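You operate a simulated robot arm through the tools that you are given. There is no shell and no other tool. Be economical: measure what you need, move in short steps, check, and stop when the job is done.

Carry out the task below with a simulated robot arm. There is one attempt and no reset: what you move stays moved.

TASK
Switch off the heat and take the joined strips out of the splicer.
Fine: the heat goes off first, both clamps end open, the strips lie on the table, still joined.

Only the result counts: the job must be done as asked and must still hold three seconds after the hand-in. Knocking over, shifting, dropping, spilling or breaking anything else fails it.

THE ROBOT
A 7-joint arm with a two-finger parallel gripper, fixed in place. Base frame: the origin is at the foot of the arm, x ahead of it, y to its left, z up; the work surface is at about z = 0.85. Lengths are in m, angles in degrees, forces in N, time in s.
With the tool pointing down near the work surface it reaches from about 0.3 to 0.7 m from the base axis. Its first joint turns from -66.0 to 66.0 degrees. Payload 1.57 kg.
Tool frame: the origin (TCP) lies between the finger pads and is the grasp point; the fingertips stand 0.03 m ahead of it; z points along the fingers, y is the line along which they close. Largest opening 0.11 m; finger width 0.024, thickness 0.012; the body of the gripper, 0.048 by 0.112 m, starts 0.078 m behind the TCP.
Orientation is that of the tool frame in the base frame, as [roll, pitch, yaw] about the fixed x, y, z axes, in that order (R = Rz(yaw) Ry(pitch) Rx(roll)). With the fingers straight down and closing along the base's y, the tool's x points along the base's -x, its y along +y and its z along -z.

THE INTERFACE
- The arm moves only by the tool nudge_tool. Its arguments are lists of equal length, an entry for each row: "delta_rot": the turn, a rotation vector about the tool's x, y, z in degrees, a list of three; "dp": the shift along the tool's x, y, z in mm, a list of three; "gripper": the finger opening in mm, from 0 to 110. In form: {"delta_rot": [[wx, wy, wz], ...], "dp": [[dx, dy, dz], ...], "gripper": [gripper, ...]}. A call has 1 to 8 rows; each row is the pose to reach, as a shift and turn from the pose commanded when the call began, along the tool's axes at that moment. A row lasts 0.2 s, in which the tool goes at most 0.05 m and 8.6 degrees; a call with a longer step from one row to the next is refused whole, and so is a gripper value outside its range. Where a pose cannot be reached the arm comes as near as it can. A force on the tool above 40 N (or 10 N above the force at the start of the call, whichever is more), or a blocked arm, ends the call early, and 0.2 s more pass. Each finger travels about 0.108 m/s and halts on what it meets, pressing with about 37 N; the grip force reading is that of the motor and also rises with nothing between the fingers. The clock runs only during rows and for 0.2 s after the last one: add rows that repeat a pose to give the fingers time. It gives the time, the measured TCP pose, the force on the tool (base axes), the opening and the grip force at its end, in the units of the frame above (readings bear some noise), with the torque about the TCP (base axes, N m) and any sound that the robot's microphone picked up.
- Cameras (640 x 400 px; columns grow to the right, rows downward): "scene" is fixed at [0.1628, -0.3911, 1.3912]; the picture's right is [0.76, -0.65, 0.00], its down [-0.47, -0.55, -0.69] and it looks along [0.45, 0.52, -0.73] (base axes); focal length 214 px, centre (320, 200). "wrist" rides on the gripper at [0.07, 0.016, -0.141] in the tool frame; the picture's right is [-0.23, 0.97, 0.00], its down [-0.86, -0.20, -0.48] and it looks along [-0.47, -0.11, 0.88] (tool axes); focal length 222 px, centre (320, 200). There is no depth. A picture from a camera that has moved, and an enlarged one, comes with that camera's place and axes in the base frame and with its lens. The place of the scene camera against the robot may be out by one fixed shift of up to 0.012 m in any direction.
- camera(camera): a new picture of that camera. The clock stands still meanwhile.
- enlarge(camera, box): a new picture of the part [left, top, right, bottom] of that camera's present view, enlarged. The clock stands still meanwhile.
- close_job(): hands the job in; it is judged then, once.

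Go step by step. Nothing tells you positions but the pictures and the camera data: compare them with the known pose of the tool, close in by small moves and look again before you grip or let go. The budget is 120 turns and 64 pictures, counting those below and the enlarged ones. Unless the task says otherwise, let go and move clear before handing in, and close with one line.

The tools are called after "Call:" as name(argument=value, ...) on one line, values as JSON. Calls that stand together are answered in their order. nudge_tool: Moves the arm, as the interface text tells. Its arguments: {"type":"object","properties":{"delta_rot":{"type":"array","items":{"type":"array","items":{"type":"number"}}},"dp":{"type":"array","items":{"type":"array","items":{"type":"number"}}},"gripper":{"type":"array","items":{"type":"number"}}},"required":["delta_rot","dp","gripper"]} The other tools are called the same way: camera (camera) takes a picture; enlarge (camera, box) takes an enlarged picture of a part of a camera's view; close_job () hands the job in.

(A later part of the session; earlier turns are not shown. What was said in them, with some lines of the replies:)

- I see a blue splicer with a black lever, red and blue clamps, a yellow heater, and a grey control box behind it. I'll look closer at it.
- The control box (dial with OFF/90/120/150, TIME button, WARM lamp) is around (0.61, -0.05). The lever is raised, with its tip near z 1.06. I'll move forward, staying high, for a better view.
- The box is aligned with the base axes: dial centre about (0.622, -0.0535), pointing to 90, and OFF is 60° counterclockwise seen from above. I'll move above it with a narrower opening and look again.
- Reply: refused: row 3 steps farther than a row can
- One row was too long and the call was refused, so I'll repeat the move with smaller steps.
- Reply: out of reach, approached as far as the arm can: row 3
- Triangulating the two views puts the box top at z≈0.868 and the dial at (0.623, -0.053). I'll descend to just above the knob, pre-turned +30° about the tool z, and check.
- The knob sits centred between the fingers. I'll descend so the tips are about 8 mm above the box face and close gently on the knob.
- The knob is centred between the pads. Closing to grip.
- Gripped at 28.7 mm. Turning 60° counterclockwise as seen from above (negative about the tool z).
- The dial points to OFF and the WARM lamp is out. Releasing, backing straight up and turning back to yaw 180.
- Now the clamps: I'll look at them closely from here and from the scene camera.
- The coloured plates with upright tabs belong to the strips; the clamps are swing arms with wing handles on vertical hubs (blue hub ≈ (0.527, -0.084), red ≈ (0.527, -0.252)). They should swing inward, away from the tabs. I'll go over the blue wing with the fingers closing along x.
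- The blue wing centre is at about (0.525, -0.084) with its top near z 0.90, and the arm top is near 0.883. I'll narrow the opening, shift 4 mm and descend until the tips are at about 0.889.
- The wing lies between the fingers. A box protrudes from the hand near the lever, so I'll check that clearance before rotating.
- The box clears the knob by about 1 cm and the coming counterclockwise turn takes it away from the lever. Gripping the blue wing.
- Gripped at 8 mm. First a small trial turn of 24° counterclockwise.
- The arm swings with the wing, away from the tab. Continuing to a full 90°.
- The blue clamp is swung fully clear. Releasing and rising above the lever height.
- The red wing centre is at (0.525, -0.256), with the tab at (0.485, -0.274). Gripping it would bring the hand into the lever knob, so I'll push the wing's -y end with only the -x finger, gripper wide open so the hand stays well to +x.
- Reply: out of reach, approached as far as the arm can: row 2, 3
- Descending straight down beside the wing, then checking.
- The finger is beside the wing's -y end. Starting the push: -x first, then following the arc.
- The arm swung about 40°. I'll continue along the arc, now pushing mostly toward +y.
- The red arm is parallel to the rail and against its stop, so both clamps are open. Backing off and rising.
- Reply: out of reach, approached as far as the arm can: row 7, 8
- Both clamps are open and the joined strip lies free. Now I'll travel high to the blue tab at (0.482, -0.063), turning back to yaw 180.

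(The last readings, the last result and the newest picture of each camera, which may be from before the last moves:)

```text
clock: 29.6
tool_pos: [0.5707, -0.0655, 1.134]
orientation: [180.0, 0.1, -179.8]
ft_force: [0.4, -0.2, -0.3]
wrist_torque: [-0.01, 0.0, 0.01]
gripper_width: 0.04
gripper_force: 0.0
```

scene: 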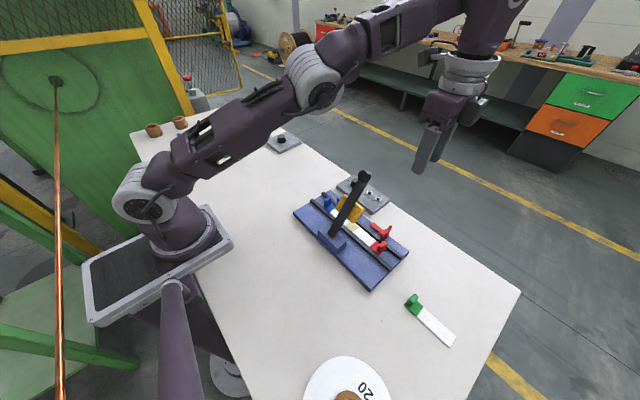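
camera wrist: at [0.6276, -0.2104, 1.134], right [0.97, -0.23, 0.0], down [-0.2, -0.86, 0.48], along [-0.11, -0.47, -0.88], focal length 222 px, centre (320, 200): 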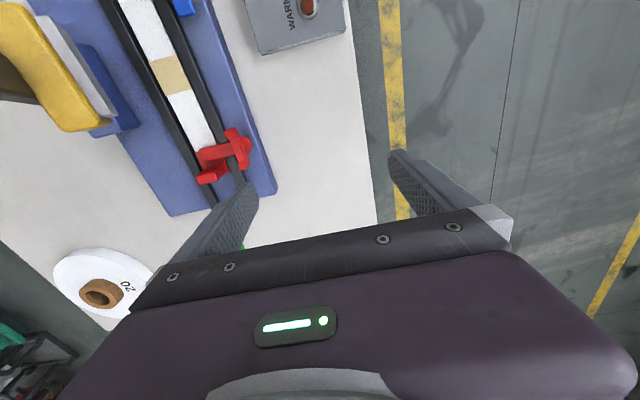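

Moving over the blue tab and partly down.

Call:
nudge_tool(delta_rot=[[0, 0, 0], [0, 0, 0], [0, 0, 0], [0, 0, 0], [0, 0, 0]], dp=[[40, 1, 0], [88, 2, 0], [88, 2, 45], [88, 2, 90], [88, 2, 134]], gripper=[40, 40, 40, 40, 40])

Call:
camera(camera="wrist")

Call:
enlarge(camera="wrist", box=[240, 90, 400, 190])

```text
clock: 30.8
tool_pos: [0.4836, -0.0637, 0.9994]
orientation: [180.0, 0.1, -180.0]
ft_force: [0.1, 0.3, 0.3]
wrist_torque: [0.05, 0.0, -0.01]
gripper_width: 0.04
gripper_force: 0.0
```

```text
20 pictures are left
camera wrist: at [0.4135, -0.0474, 1.1398], right [0.23, 0.97, 0.0], down [0.85, -0.2, 0.48], along [0.47, -0.11, -0.88], focal length 222 px, centre (320, 200)
```

wrist: 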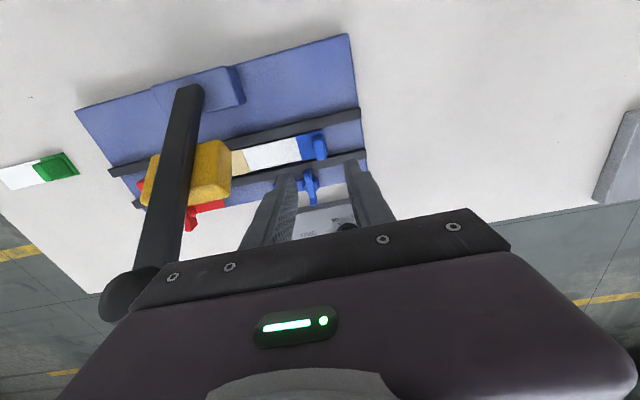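

```text
4.00 times, centred on (320, 140) of wrist
camera zoom: at [0.4135, -0.0474, 1.1398], right [0.23, 0.97, 0.0], down [0.85, -0.2, 0.48], along [0.47, -0.11, -0.88], focal length 888 px, centre (320, 440)
```

zoom: 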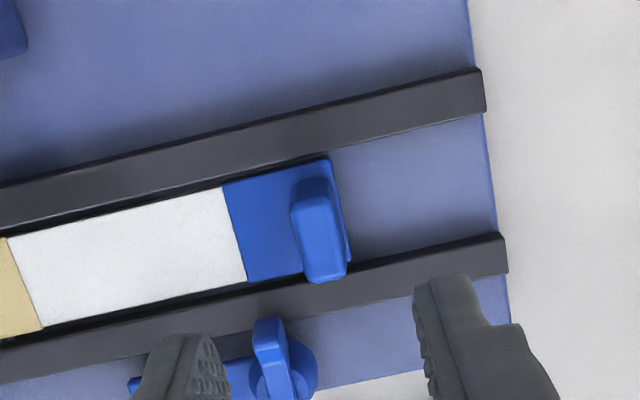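

The blue tab is centred at about (0.481, -0.063) with its top at z≈0.89. I'll descend until the tips are at about 0.881, straddling it.

Call:
nudge_tool(delta_rot=[[0, 0, 0], [0, 0, 0], [0, 0, 0], [0, 0, 0]], dp=[[2.5, 0, 30], [2.5, 0, 60], [2.5, 0, 80], [2.5, 0, 88]], gripper=[32, 32, 32, 32])

Call:
enlarge(camera="wrist", box=[240, 110, 400, 210])

Call:
enlarge(camera="scene", box=[300, 160, 400, 240])

```text
clock: 31.8
tool_pos: [0.479, -0.0628, 0.9109]
orientation: [-180.0, 0.0, 180.0]
ft_force: [-0.6, 0.0, -0.1]
wrist_torque: [-0.06, -0.02, 0.02]
gripper_width: 0.032
gripper_force: 0.1
```

```text
4.00 times, centred on (320, 160) of wrist
camera zoom: at [0.4098, -0.0479, 1.0523], right [0.23, 0.97, 0.0], down [0.86, -0.2, 0.48], along [0.47, -0.11, -0.88], focal length 888 px, centre (320, 360)
```

zoom: 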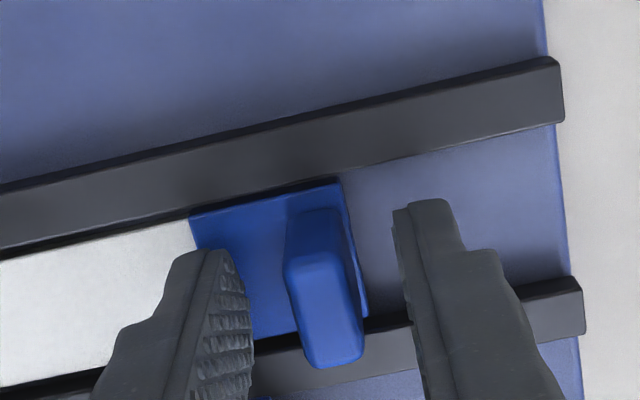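

```text
5.00 times, centred on (350, 200) of scene
camera zoom: at [0.1628, -0.3911, 1.3912], right [0.76, -0.65, 0.0], down [-0.47, -0.55, -0.69], along [0.45, 0.52, -0.73], focal length 1072 px, centre (170, 200)
```

zoom: 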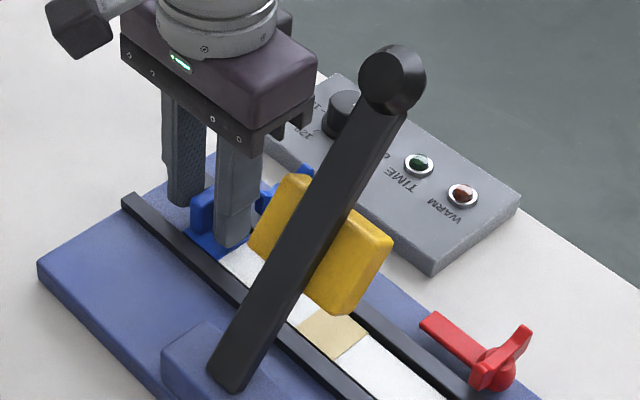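

The tab is well between the fingers. Gripping it.

Call:
nudge_tool(delta_rot=[[0, 0, 0], [0, 0, 0], [0, 0, 0]], dp=[[0, 0, 2], [0, 0, 2], [0, 0, 2]], gripper=[16, 5, 5])

Call:
nudge_tool(delta_rot=[[0, 0, 0], [0, 0, 0], [0, 0, 0]], dp=[[0, 0, -3], [0, 0, -7], [0, 0, -12]], gripper=[5, 5, 5])

Call:
enlarge(camera="scene", box=[300, 160, 420, 270])

```text
clock: 32.6
tool_pos: [0.4794, -0.0617, 0.9097]
orientation: [-180.0, 0.0, 180.0]
ft_force: [-0.9, 0.6, 1.7]
wrist_torque: [0.02, 0.01, -0.01]
gripper_width: 0.0106
gripper_force: 28.3
```

```text
clock: 33.4
tool_pos: [0.4801, -0.0629, 0.9223]
orientation: [179.9, 0.0, -180.0]
ft_force: [0.1, -0.1, -0.7]
wrist_torque: [0.07, -0.01, -0.02]
gripper_width: 0.0105
gripper_force: 28.7
```

```text
3.64 times, centred on (360, 215) of scene
camera zoom: at [0.1628, -0.3911, 1.3912], right [0.76, -0.65, 0.0], down [-0.47, -0.55, -0.69], along [0.45, 0.52, -0.73], focal length 780 px, centre (174, 146)
```

zoom: 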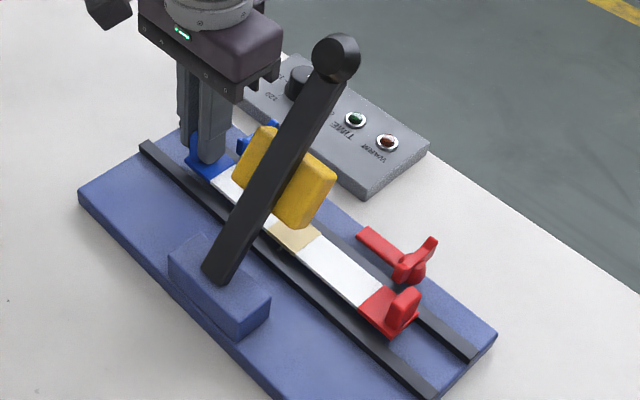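

The joined strip lifts rigidly as one piece. Next I raise it and shift it +x to clear the heater and the wings.

Call:
nudge_tool(delta_rot=[[0, 0, 0], [0, 0, 0], [0, 0, 0], [0, 0, 0], [0, 0, 0], [0, 0, 0], [0, 0, 0], [0, 0, 0]], dp=[[-4, 0, -7], [-6, 0, -14], [-7, 0, -22], [-13, 0, -28], [-20, 0, -33], [-30, 0, -38], [-40, 0, -42], [-45, 0, -45]], gripper=[5, 5, 5, 5, 5, 5, 5, 5])

Call:
enlarge(camera="scene", box=[300, 150, 420, 260])

```text
clock: 35.2
tool_pos: [0.5245, -0.0631, 0.9681]
orientation: [179.9, -0.1, -180.0]
ft_force: [-0.8, 0.4, 1.0]
wrist_torque: [0.02, 0.02, 0.01]
gripper_width: 0.0049
gripper_force: 0.1
```

```text
3.64 times, centred on (360, 205) of scene
camera zoom: at [0.1628, -0.3911, 1.3912], right [0.76, -0.65, 0.0], down [-0.47, -0.55, -0.69], along [0.45, 0.52, -0.73], focal length 780 px, centre (174, 182)
```

zoom: 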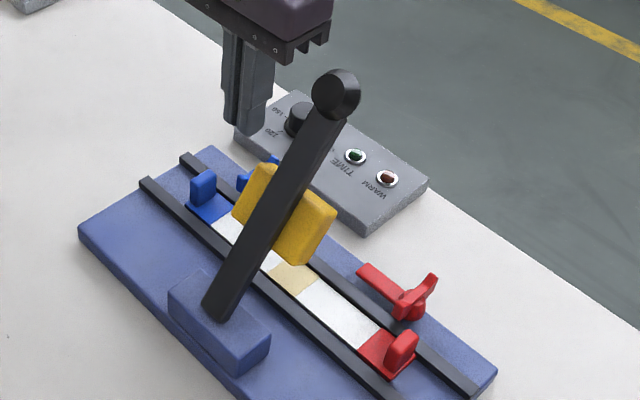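

The strip slipped out and dropped back into the channel. I'll look closely at its state and at the heater clearance.

Call:
enlarge(camera="scene", box=[320, 190, 410, 260])

Call:
enlarge(camera="wrist", box=[60, 60, 360, 220])

```text
5.71 times, centred on (365, 225) of scene
camera zoom: at [0.1628, -0.3911, 1.3912], right [0.76, -0.65, 0.0], down [-0.47, -0.55, -0.69], along [0.45, 0.52, -0.73], focal length 1226 px, centre (63, 57)
```

zoom: 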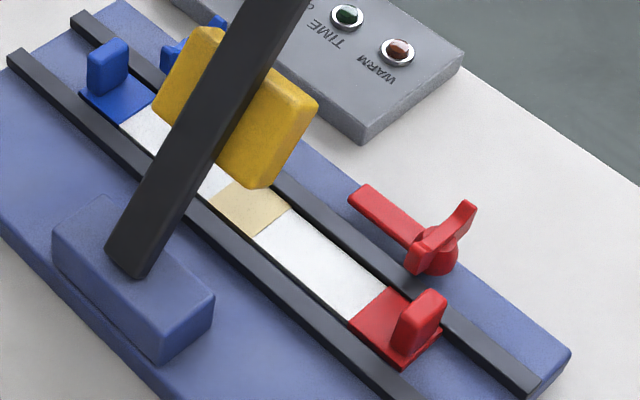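

```text
2.13 times, centred on (210, 140) of wrist
camera zoom: at [0.4549, -0.0474, 1.1078], right [0.23, 0.97, 0.0], down [0.86, -0.2, 0.48], along [0.47, -0.11, -0.88], focal length 474 px, centre (555, 328)
```

zoom: 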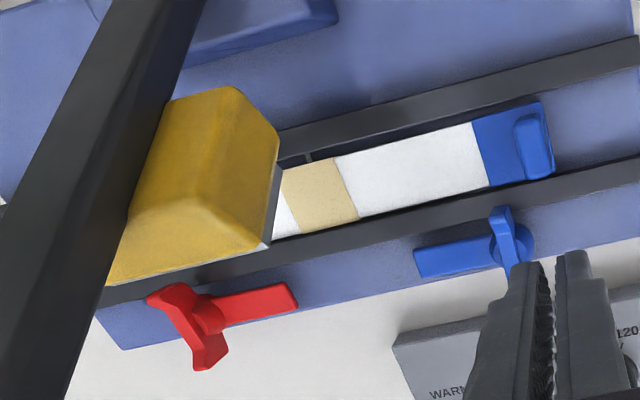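

The strip is intact and back in the channel, slightly shifted. I'll re-grip the tab 4 mm deeper.

Call:
nudge_tool(delta_rot=[[0, 0, 0], [0, 0, 0], [0, 0, 0], [0, 0, 0], [0, 0, 0]], dp=[[22, -1, 0], [44, -1.5, 0], [44, -1.5, 25], [44, -1.5, 45], [44, -1.5, 54]], gripper=[30, 32, 32, 32, 32])

Call:
enlarge(camera="wrist", box=[240, 110, 400, 210])

```text
clock: 36.4
tool_pos: [0.4803, -0.0651, 0.912]
orientation: [-180.0, 0.0, 180.0]
ft_force: [0.3, -0.3, -0.1]
wrist_torque: [0.02, 0.01, 0.02]
gripper_width: 0.0317
gripper_force: 0.1
```

```text
4.00 times, centred on (320, 160) of wrist
camera zoom: at [0.4107, -0.049, 1.054], right [0.23, 0.97, 0.0], down [0.86, -0.2, 0.48], along [0.47, -0.11, -0.88], focal length 888 px, centre (320, 360)
```

zoom: 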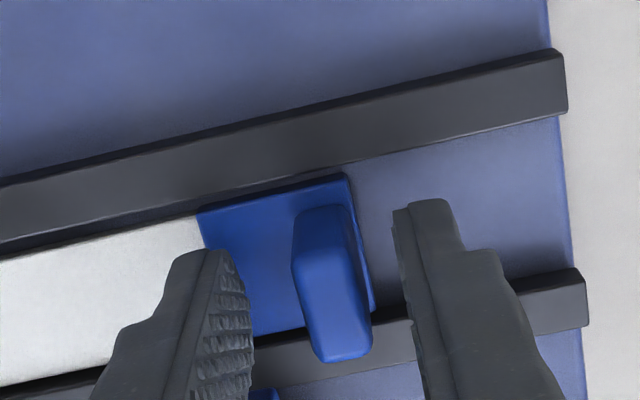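

The tab is centred. Lowering 6 mm more while watching the force, then gripping.

Call:
nudge_tool(delta_rot=[[0, 0, 0], [0, 0, 0], [0, 0, 0]], dp=[[0, 0.5, 2], [0, 0.5, 4], [0, 0.5, 6]], gripper=[32, 32, 32])

```text
clock: 37.2
tool_pos: [0.4807, -0.0645, 0.9074]
orientation: [179.9, 0.0, -180.0]
ft_force: [-0.5, 0.6, -0.3]
wrist_torque: [0.01, 0.0, 0.03]
gripper_width: 0.0319
gripper_force: 0.1
```

Call:
nudge_tool(delta_rot=[[0, 0, 0], [0, 0, 0], [0, 0, 0]], dp=[[0, 0, 1.5], [0, 0, 3], [0, 0, 3]], gripper=[32, 32, 32])

```text
clock: 38.0
tool_pos: [0.4807, -0.0647, 0.9053]
orientation: [180.0, 0.3, -180.0]
ft_force: [-1.1, 0.0, 29.1]
wrist_torque: [-0.57, 0.07, -0.1]
gripper_width: 0.0318
gripper_force: 0.1
```

The tips touched the plate at TCP z≈0.905. I'll back off 2 mm, grip, and lift straight up 22 mm in slow steps.

Call:
nudge_tool(delta_rot=[[0, 0, 0], [0, 0, 0], [0, 0, 0], [0, 0, 0], [0, 0, 0]], dp=[[0, 0, -2.5], [0, 0, -2.5], [0, 0, -2.5], [0, 0, -2.5], [0, 0, -2.5]], gripper=[25, 14, 2, 2, 2])

Call:
nudge_tool(delta_rot=[[0, 0, 0], [0, 0, 0], [0, 0, 0], [0, 0, 0], [0, 0, 0], [0, 0, 0], [0, 0, 0]], dp=[[0, 0, -3], [0, 0, -6], [0, 0, -9], [0, 0, -12], [0, 0, -15], [0, 0, -18], [0, 0, -20]], gripper=[2, 2, 2, 2, 2, 2, 2])

Call:
enlarge(camera="scene", box=[310, 170, 420, 260])

```text
clock: 39.2
tool_pos: [0.4789, -0.063, 0.906]
orientation: [-180.0, -0.1, 180.0]
ft_force: [0.6, 0.0, -0.1]
wrist_torque: [0.08, -0.03, 0.0]
gripper_width: 0.0107
gripper_force: 28.6
```

```text
clock: 40.8
tool_pos: [0.4803, -0.0642, 0.9262]
orientation: [180.0, 0.0, -180.0]
ft_force: [0.5, -0.2, 0.1]
wrist_torque: [0.1, 0.01, -0.01]
gripper_width: 0.0106
gripper_force: 28.4
```

```text
4.44 times, centred on (365, 215) of scene
camera zoom: at [0.1628, -0.3911, 1.3912], right [0.76, -0.65, 0.0], down [-0.47, -0.55, -0.69], along [0.45, 0.52, -0.73], focal length 953 px, centre (120, 133)
```

zoom: 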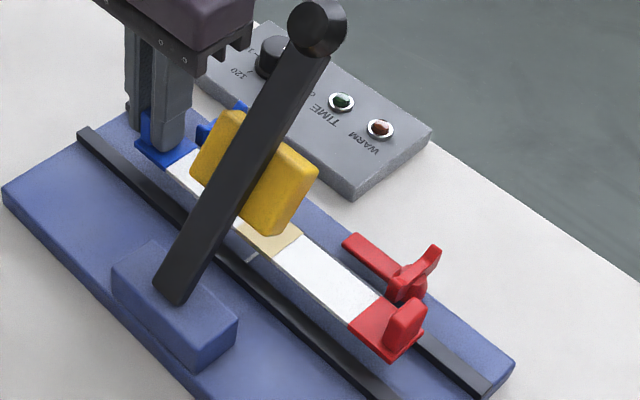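

A good lift: the strip is above the rails with a firm grip. I'll rise nearly straight so it passes well over the wings before shifting +x.

Call:
nudge_tool(delta_rot=[[0, 0, 0], [0, 0, 0], [0, 0, 0], [0, 0, 0], [0, 0, 0], [0, 0, 0]], dp=[[0, 0, -4], [0, 0, -8], [0, 0, -12], [-1, 0, -16], [-2, 0, -20], [-3, 0, -23]], gripper=[2, 2, 2, 2, 2, 2])

Call:
enlarge(camera="wrist", box=[40, 60, 360, 220])

```text
clock: 42.2
tool_pos: [0.4828, -0.0641, 0.95]
orientation: [-180.0, 0.0, 180.0]
ft_force: [-0.1, 0.4, -1.8]
wrist_torque: [0.09, 0.0, 0.03]
gripper_width: 0.0105
gripper_force: 28.1
```

```text
2.00 times, centred on (200, 140) of wrist
camera zoom: at [0.414, -0.0485, 1.0906], right [0.23, 0.97, 0.0], down [0.86, -0.2, 0.48], along [0.47, -0.11, -0.88], focal length 444 px, centre (560, 320)
```

zoom: 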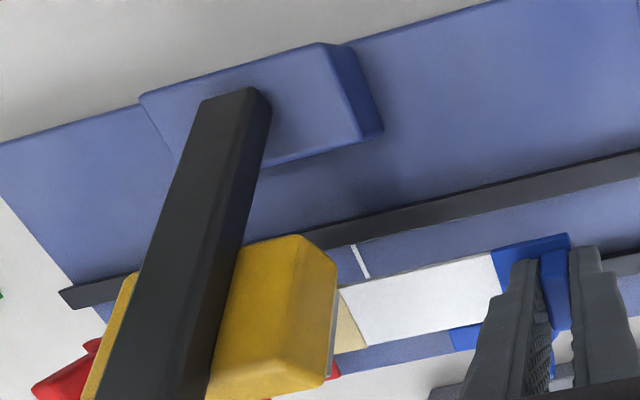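

Still firmly held and level with the heater cleared. Continuing up and out toward +x.

Call:
nudge_tool(delta_rot=[[0, 0, 0], [0, 0, 0], [0, 0, 0], [0, 0, 0], [0, 0, 0], [0, 0, 0], [0, 0, 0], [0, 0, 0]], dp=[[-5, 0, -3], [-10, 0, -6], [-16, 0, -9], [-22, 0, -13], [-28, 0, -17], [-34, 0, -20], [-40, 0, -20], [-45, 0, -20]], gripper=[2, 2, 2, 2, 2, 2, 2, 2])

Call:
enlarge(camera="scene", box=[310, 160, 430, 260])

```text
clock: 44.0
tool_pos: [0.5284, -0.0657, 0.9696]
orientation: [179.9, 0.0, -180.0]
ft_force: [0.1, 0.4, -0.3]
wrist_torque: [0.05, 0.02, 0.02]
gripper_width: 0.0107
gripper_force: 28.4
```

```text
4.00 times, centred on (370, 210) of scene
camera zoom: at [0.1628, -0.3911, 1.3912], right [0.76, -0.65, 0.0], down [-0.47, -0.55, -0.69], along [0.45, 0.52, -0.73], focal length 858 px, centre (120, 160)
```

zoom: 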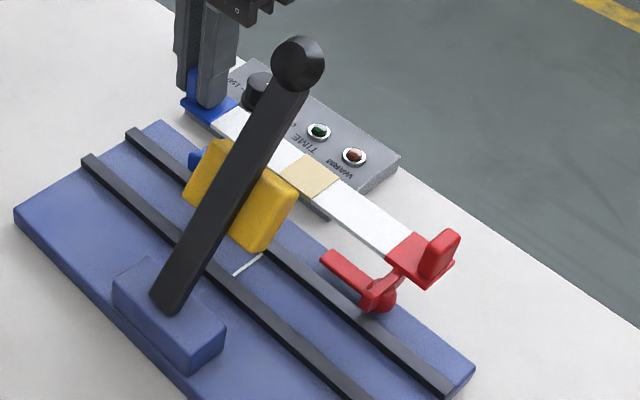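

The joined strip is clear of the splicer. Carrying it along +y to the open table area.

Call:
nudge_tool(delta_rot=[[0, 0, 0], [0, 0, 0], [0, 0, 0], [0, 0, 0], [0, 0, 0], [0, 0, 0], [0, 0, 0], [0, 0, 0]], dp=[[0, 8, 0], [0, 22, 0], [0, 40, 0], [0, 58, 0], [0, 76, 0], [0, 94, 0], [0, 110, 0], [0, 120, 0]], gripper=[2, 2, 2, 2, 2, 2, 2, 2])

Call:
nudge_tool(delta_rot=[[0, 0, 0], [0, 0, 0], [0, 0, 0], [0, 0, 0], [0, 0, 0], [0, 0, 0], [0, 0, 0], [0, 0, 0]], dp=[[4, 10, 0], [8, 28, 0], [12, 50, 0], [18, 75, 0], [24, 100, 0], [30, 125, 0], [36, 148, 0], [40, 165, 0]], gripper=[2, 2, 2, 2, 2, 2, 2, 2])

Call:
camera(camera="scene")

```text
clock: 45.8
tool_pos: [0.5284, 0.0567, 0.9694]
orientation: [180.0, 0.0, 180.0]
ft_force: [-0.4, -0.3, -0.8]
wrist_torque: [0.06, -0.03, 0.0]
gripper_width: 0.0105
gripper_force: 28.6
```

```text
clock: 47.6
tool_pos: [0.4894, 0.2223, 0.969]
orientation: [180.0, 0.0, -179.9]
ft_force: [0.7, 0.5, -0.3]
wrist_torque: [0.07, 0.0, 0.01]
gripper_width: 0.0107
gripper_force: 28.3
```

```text
8 pictures are left
```

scene: 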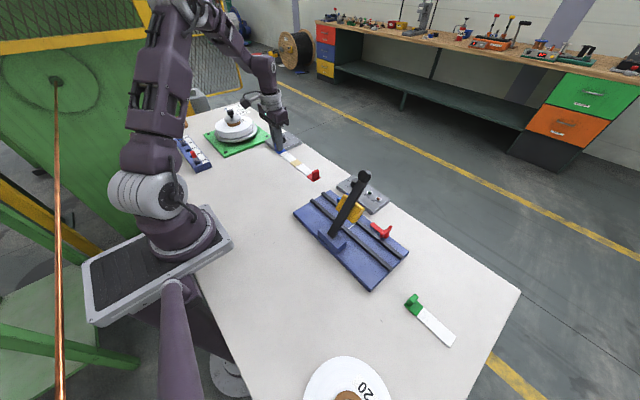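

Call:
enlarge(camera="scene", box=[200, 80, 360, 220])

```text
2.86 times, centred on (280, 150) of scene
camera zoom: at [0.1628, -0.3911, 1.3912], right [0.76, -0.65, 0.0], down [-0.47, -0.55, -0.69], along [0.45, 0.52, -0.73], focal length 613 px, centre (434, 343)
```

zoom: 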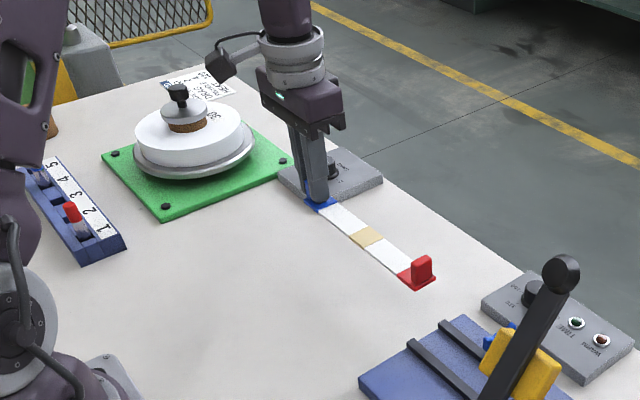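

All clear below: the drag box starts at y≥0.32 and the splicer ends at about -0.03. Lowering towards the table.

Call:
nudge_tool(delta_rot=[[0, 0, 0], [0, 0, 0], [0, 0, 0], [0, 0, 0], [0, 0, 0], [0, 0, 0], [0, 0, 0]], dp=[[0, 6, 10], [0, 12, 25], [0, 12, 42], [0, 12, 58], [0, 12, 70], [0, 12, 76], [0, 12, 80]], gripper=[2, 2, 2, 2, 2, 2, 2])

Call:
enlarge(camera="scene", box=[250, 120, 370, 220])

```text
clock: 49.2
tool_pos: [0.4886, 0.232, 0.8899]
orientation: [-180.0, 0.0, -180.0]
ft_force: [-0.2, -0.3, -0.9]
wrist_torque: [0.08, -0.02, 0.01]
gripper_width: 0.0108
gripper_force: 28.6
```

```text
4.00 times, centred on (310, 170) of scene
camera zoom: at [0.1628, -0.3911, 1.3912], right [0.76, -0.65, 0.0], down [-0.47, -0.55, -0.69], along [0.45, 0.52, -0.73], focal length 858 px, centre (360, 320)
```

zoom: 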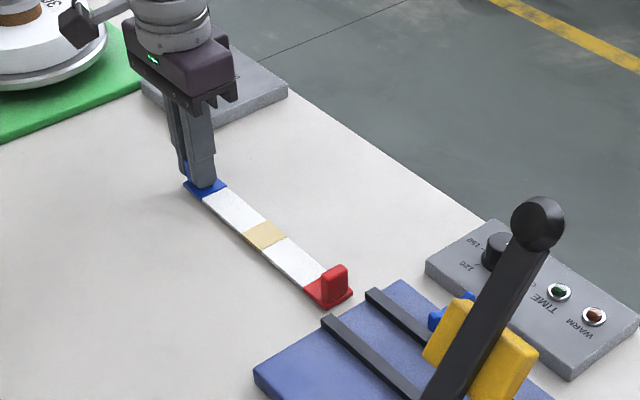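

It is nearly down and the weight is still on the gripper. Lowering in small steps.

Call:
nudge_tool(delta_rot=[[0, 0, 0], [0, 0, 0], [0, 0, 0]], dp=[[0, 0, 1], [0, 0, 2], [0, 0, 3]], gripper=[2, 2, 2])

```text
clock: 50.0
tool_pos: [0.4882, 0.2331, 0.8862]
orientation: [-180.0, 0.0, -180.0]
ft_force: [0.3, -0.8, -1.4]
wrist_torque: [0.07, -0.04, -0.04]
gripper_width: 0.0108
gripper_force: 29.2
```

Call:
nudge_tool(delta_rot=[[0, 0, 0], [0, 0, 0], [0, 0, 0]], dp=[[0, 0, 1], [0, 0, 2], [0, 0, 2]], gripper=[2, 2, 2])

```text
clock: 50.8
tool_pos: [0.4886, 0.2314, 0.8854]
orientation: [180.0, 0.2, 180.0]
ft_force: [-3.4, -0.5, 31.0]
wrist_torque: [-0.24, 0.26, -0.11]
gripper_width: 0.011
gripper_force: 28.6
```

It's on the table. I'll relieve the pressure, open the fingers and rise.

Call:
nudge_tool(delta_rot=[[0, 0, 0], [0, 0, 0], [0, 0, 0], [0, 0, 0], [0, 0, 0], [0, 0, 0], [0, 0, 0], [0, 0, 0]], dp=[[0, 0, -1.5], [0, 0, -1.5], [0, 0, -1.5], [0, 0, -1.5], [0, 0, -15], [0, 0, -45], [0, 0, -90], [0, 0, -130]], gripper=[2, 12, 25, 35, 35, 35, 35, 35])

Call:
enlarge(camera="scene", box=[240, 120, 420, 270])

Call:
camera(camera="wrist")

```text
clock: 52.6
tool_pos: [0.4888, 0.2334, 1.0172]
orientation: [180.0, -0.1, -179.9]
ft_force: [0.2, 0.2, 0.5]
wrist_torque: [0.03, -0.01, -0.02]
gripper_width: 0.035
gripper_force: 0.0
```

```text
2.67 times, centred on (330, 195) of scene
camera zoom: at [0.1628, -0.3911, 1.3912], right [0.76, -0.65, 0.0], down [-0.47, -0.55, -0.69], along [0.45, 0.52, -0.73], focal length 572 px, centre (293, 213)
```

zoom: 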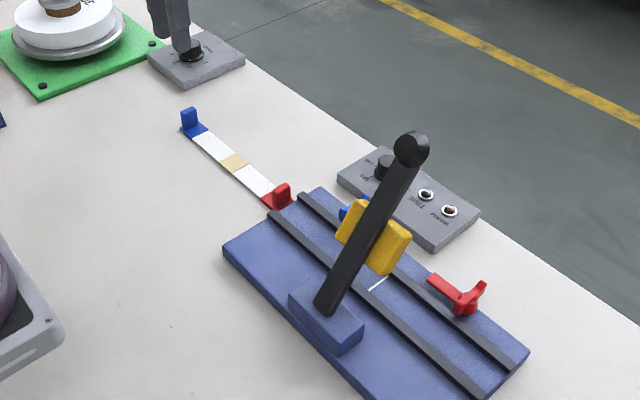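

```text
4 pictures are left
camera wrist: at [0.4187, 0.2483, 1.1566], right [0.23, 0.97, 0.0], down [0.86, -0.2, 0.48], along [0.47, -0.11, -0.88], focal length 222 px, centre (320, 200)
```

wrist: 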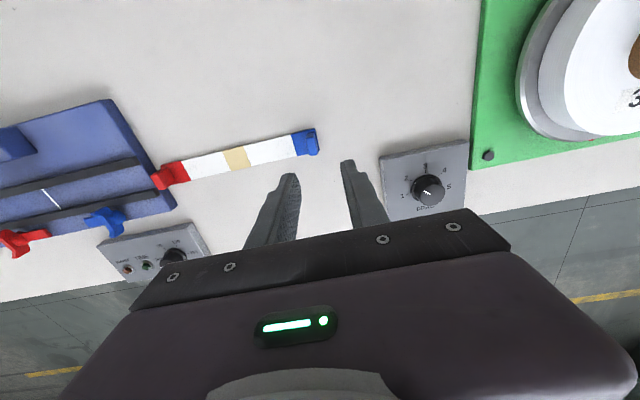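

The strip is down, but its red end is close to the splicer. I'll check that it lies on the table and isn't resting on the plate.

Call:
enlarge(camera="wrist", box=[90, 100, 330, 250])

Call:
enlarge(camera="scene", box=[300, 150, 350, 220])

```text
2.67 times, centred on (210, 175) of wrist
camera zoom: at [0.4187, 0.2483, 1.1566], right [0.23, 0.97, 0.0], down [0.86, -0.2, 0.48], along [0.47, -0.11, -0.88], focal length 592 px, centre (613, 267)
```

zoom: 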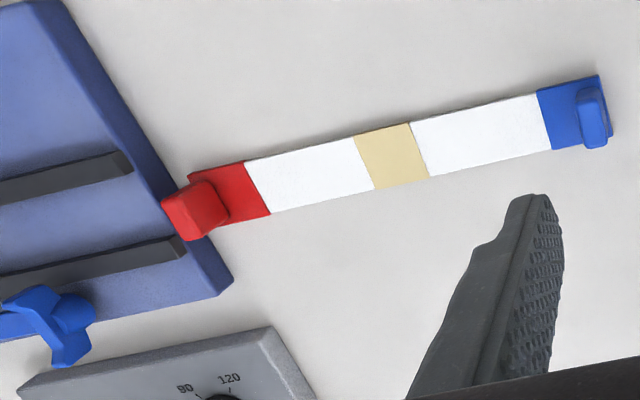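

```text
5.71 times, centred on (325, 185) of scene
camera zoom: at [0.1628, -0.3911, 1.3912], right [0.76, -0.65, 0.0], down [-0.47, -0.55, -0.69], along [0.45, 0.52, -0.73], focal length 1226 px, centre (291, 286)
```

zoom: 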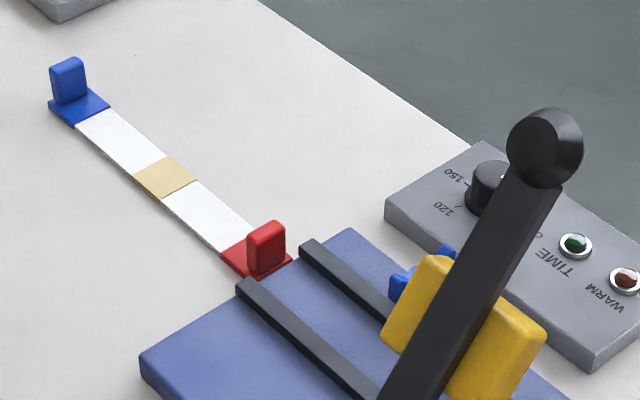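

The measured strip length (about 0.227 m) fits only if both ends are at table level, so the strip is flat on the table, with roughly 1 cm to the splicer. Heat is off, both clamps are open and the hand is clear, so I'm handing in.

Call:
close_job()

```text
The job is handed in.
```

The heat was switched off first, both clamps are open, and the strips lie on the table, still joined; on the first lift they slipped from the gripper and fell back into the splicer channel, and the second lift held.
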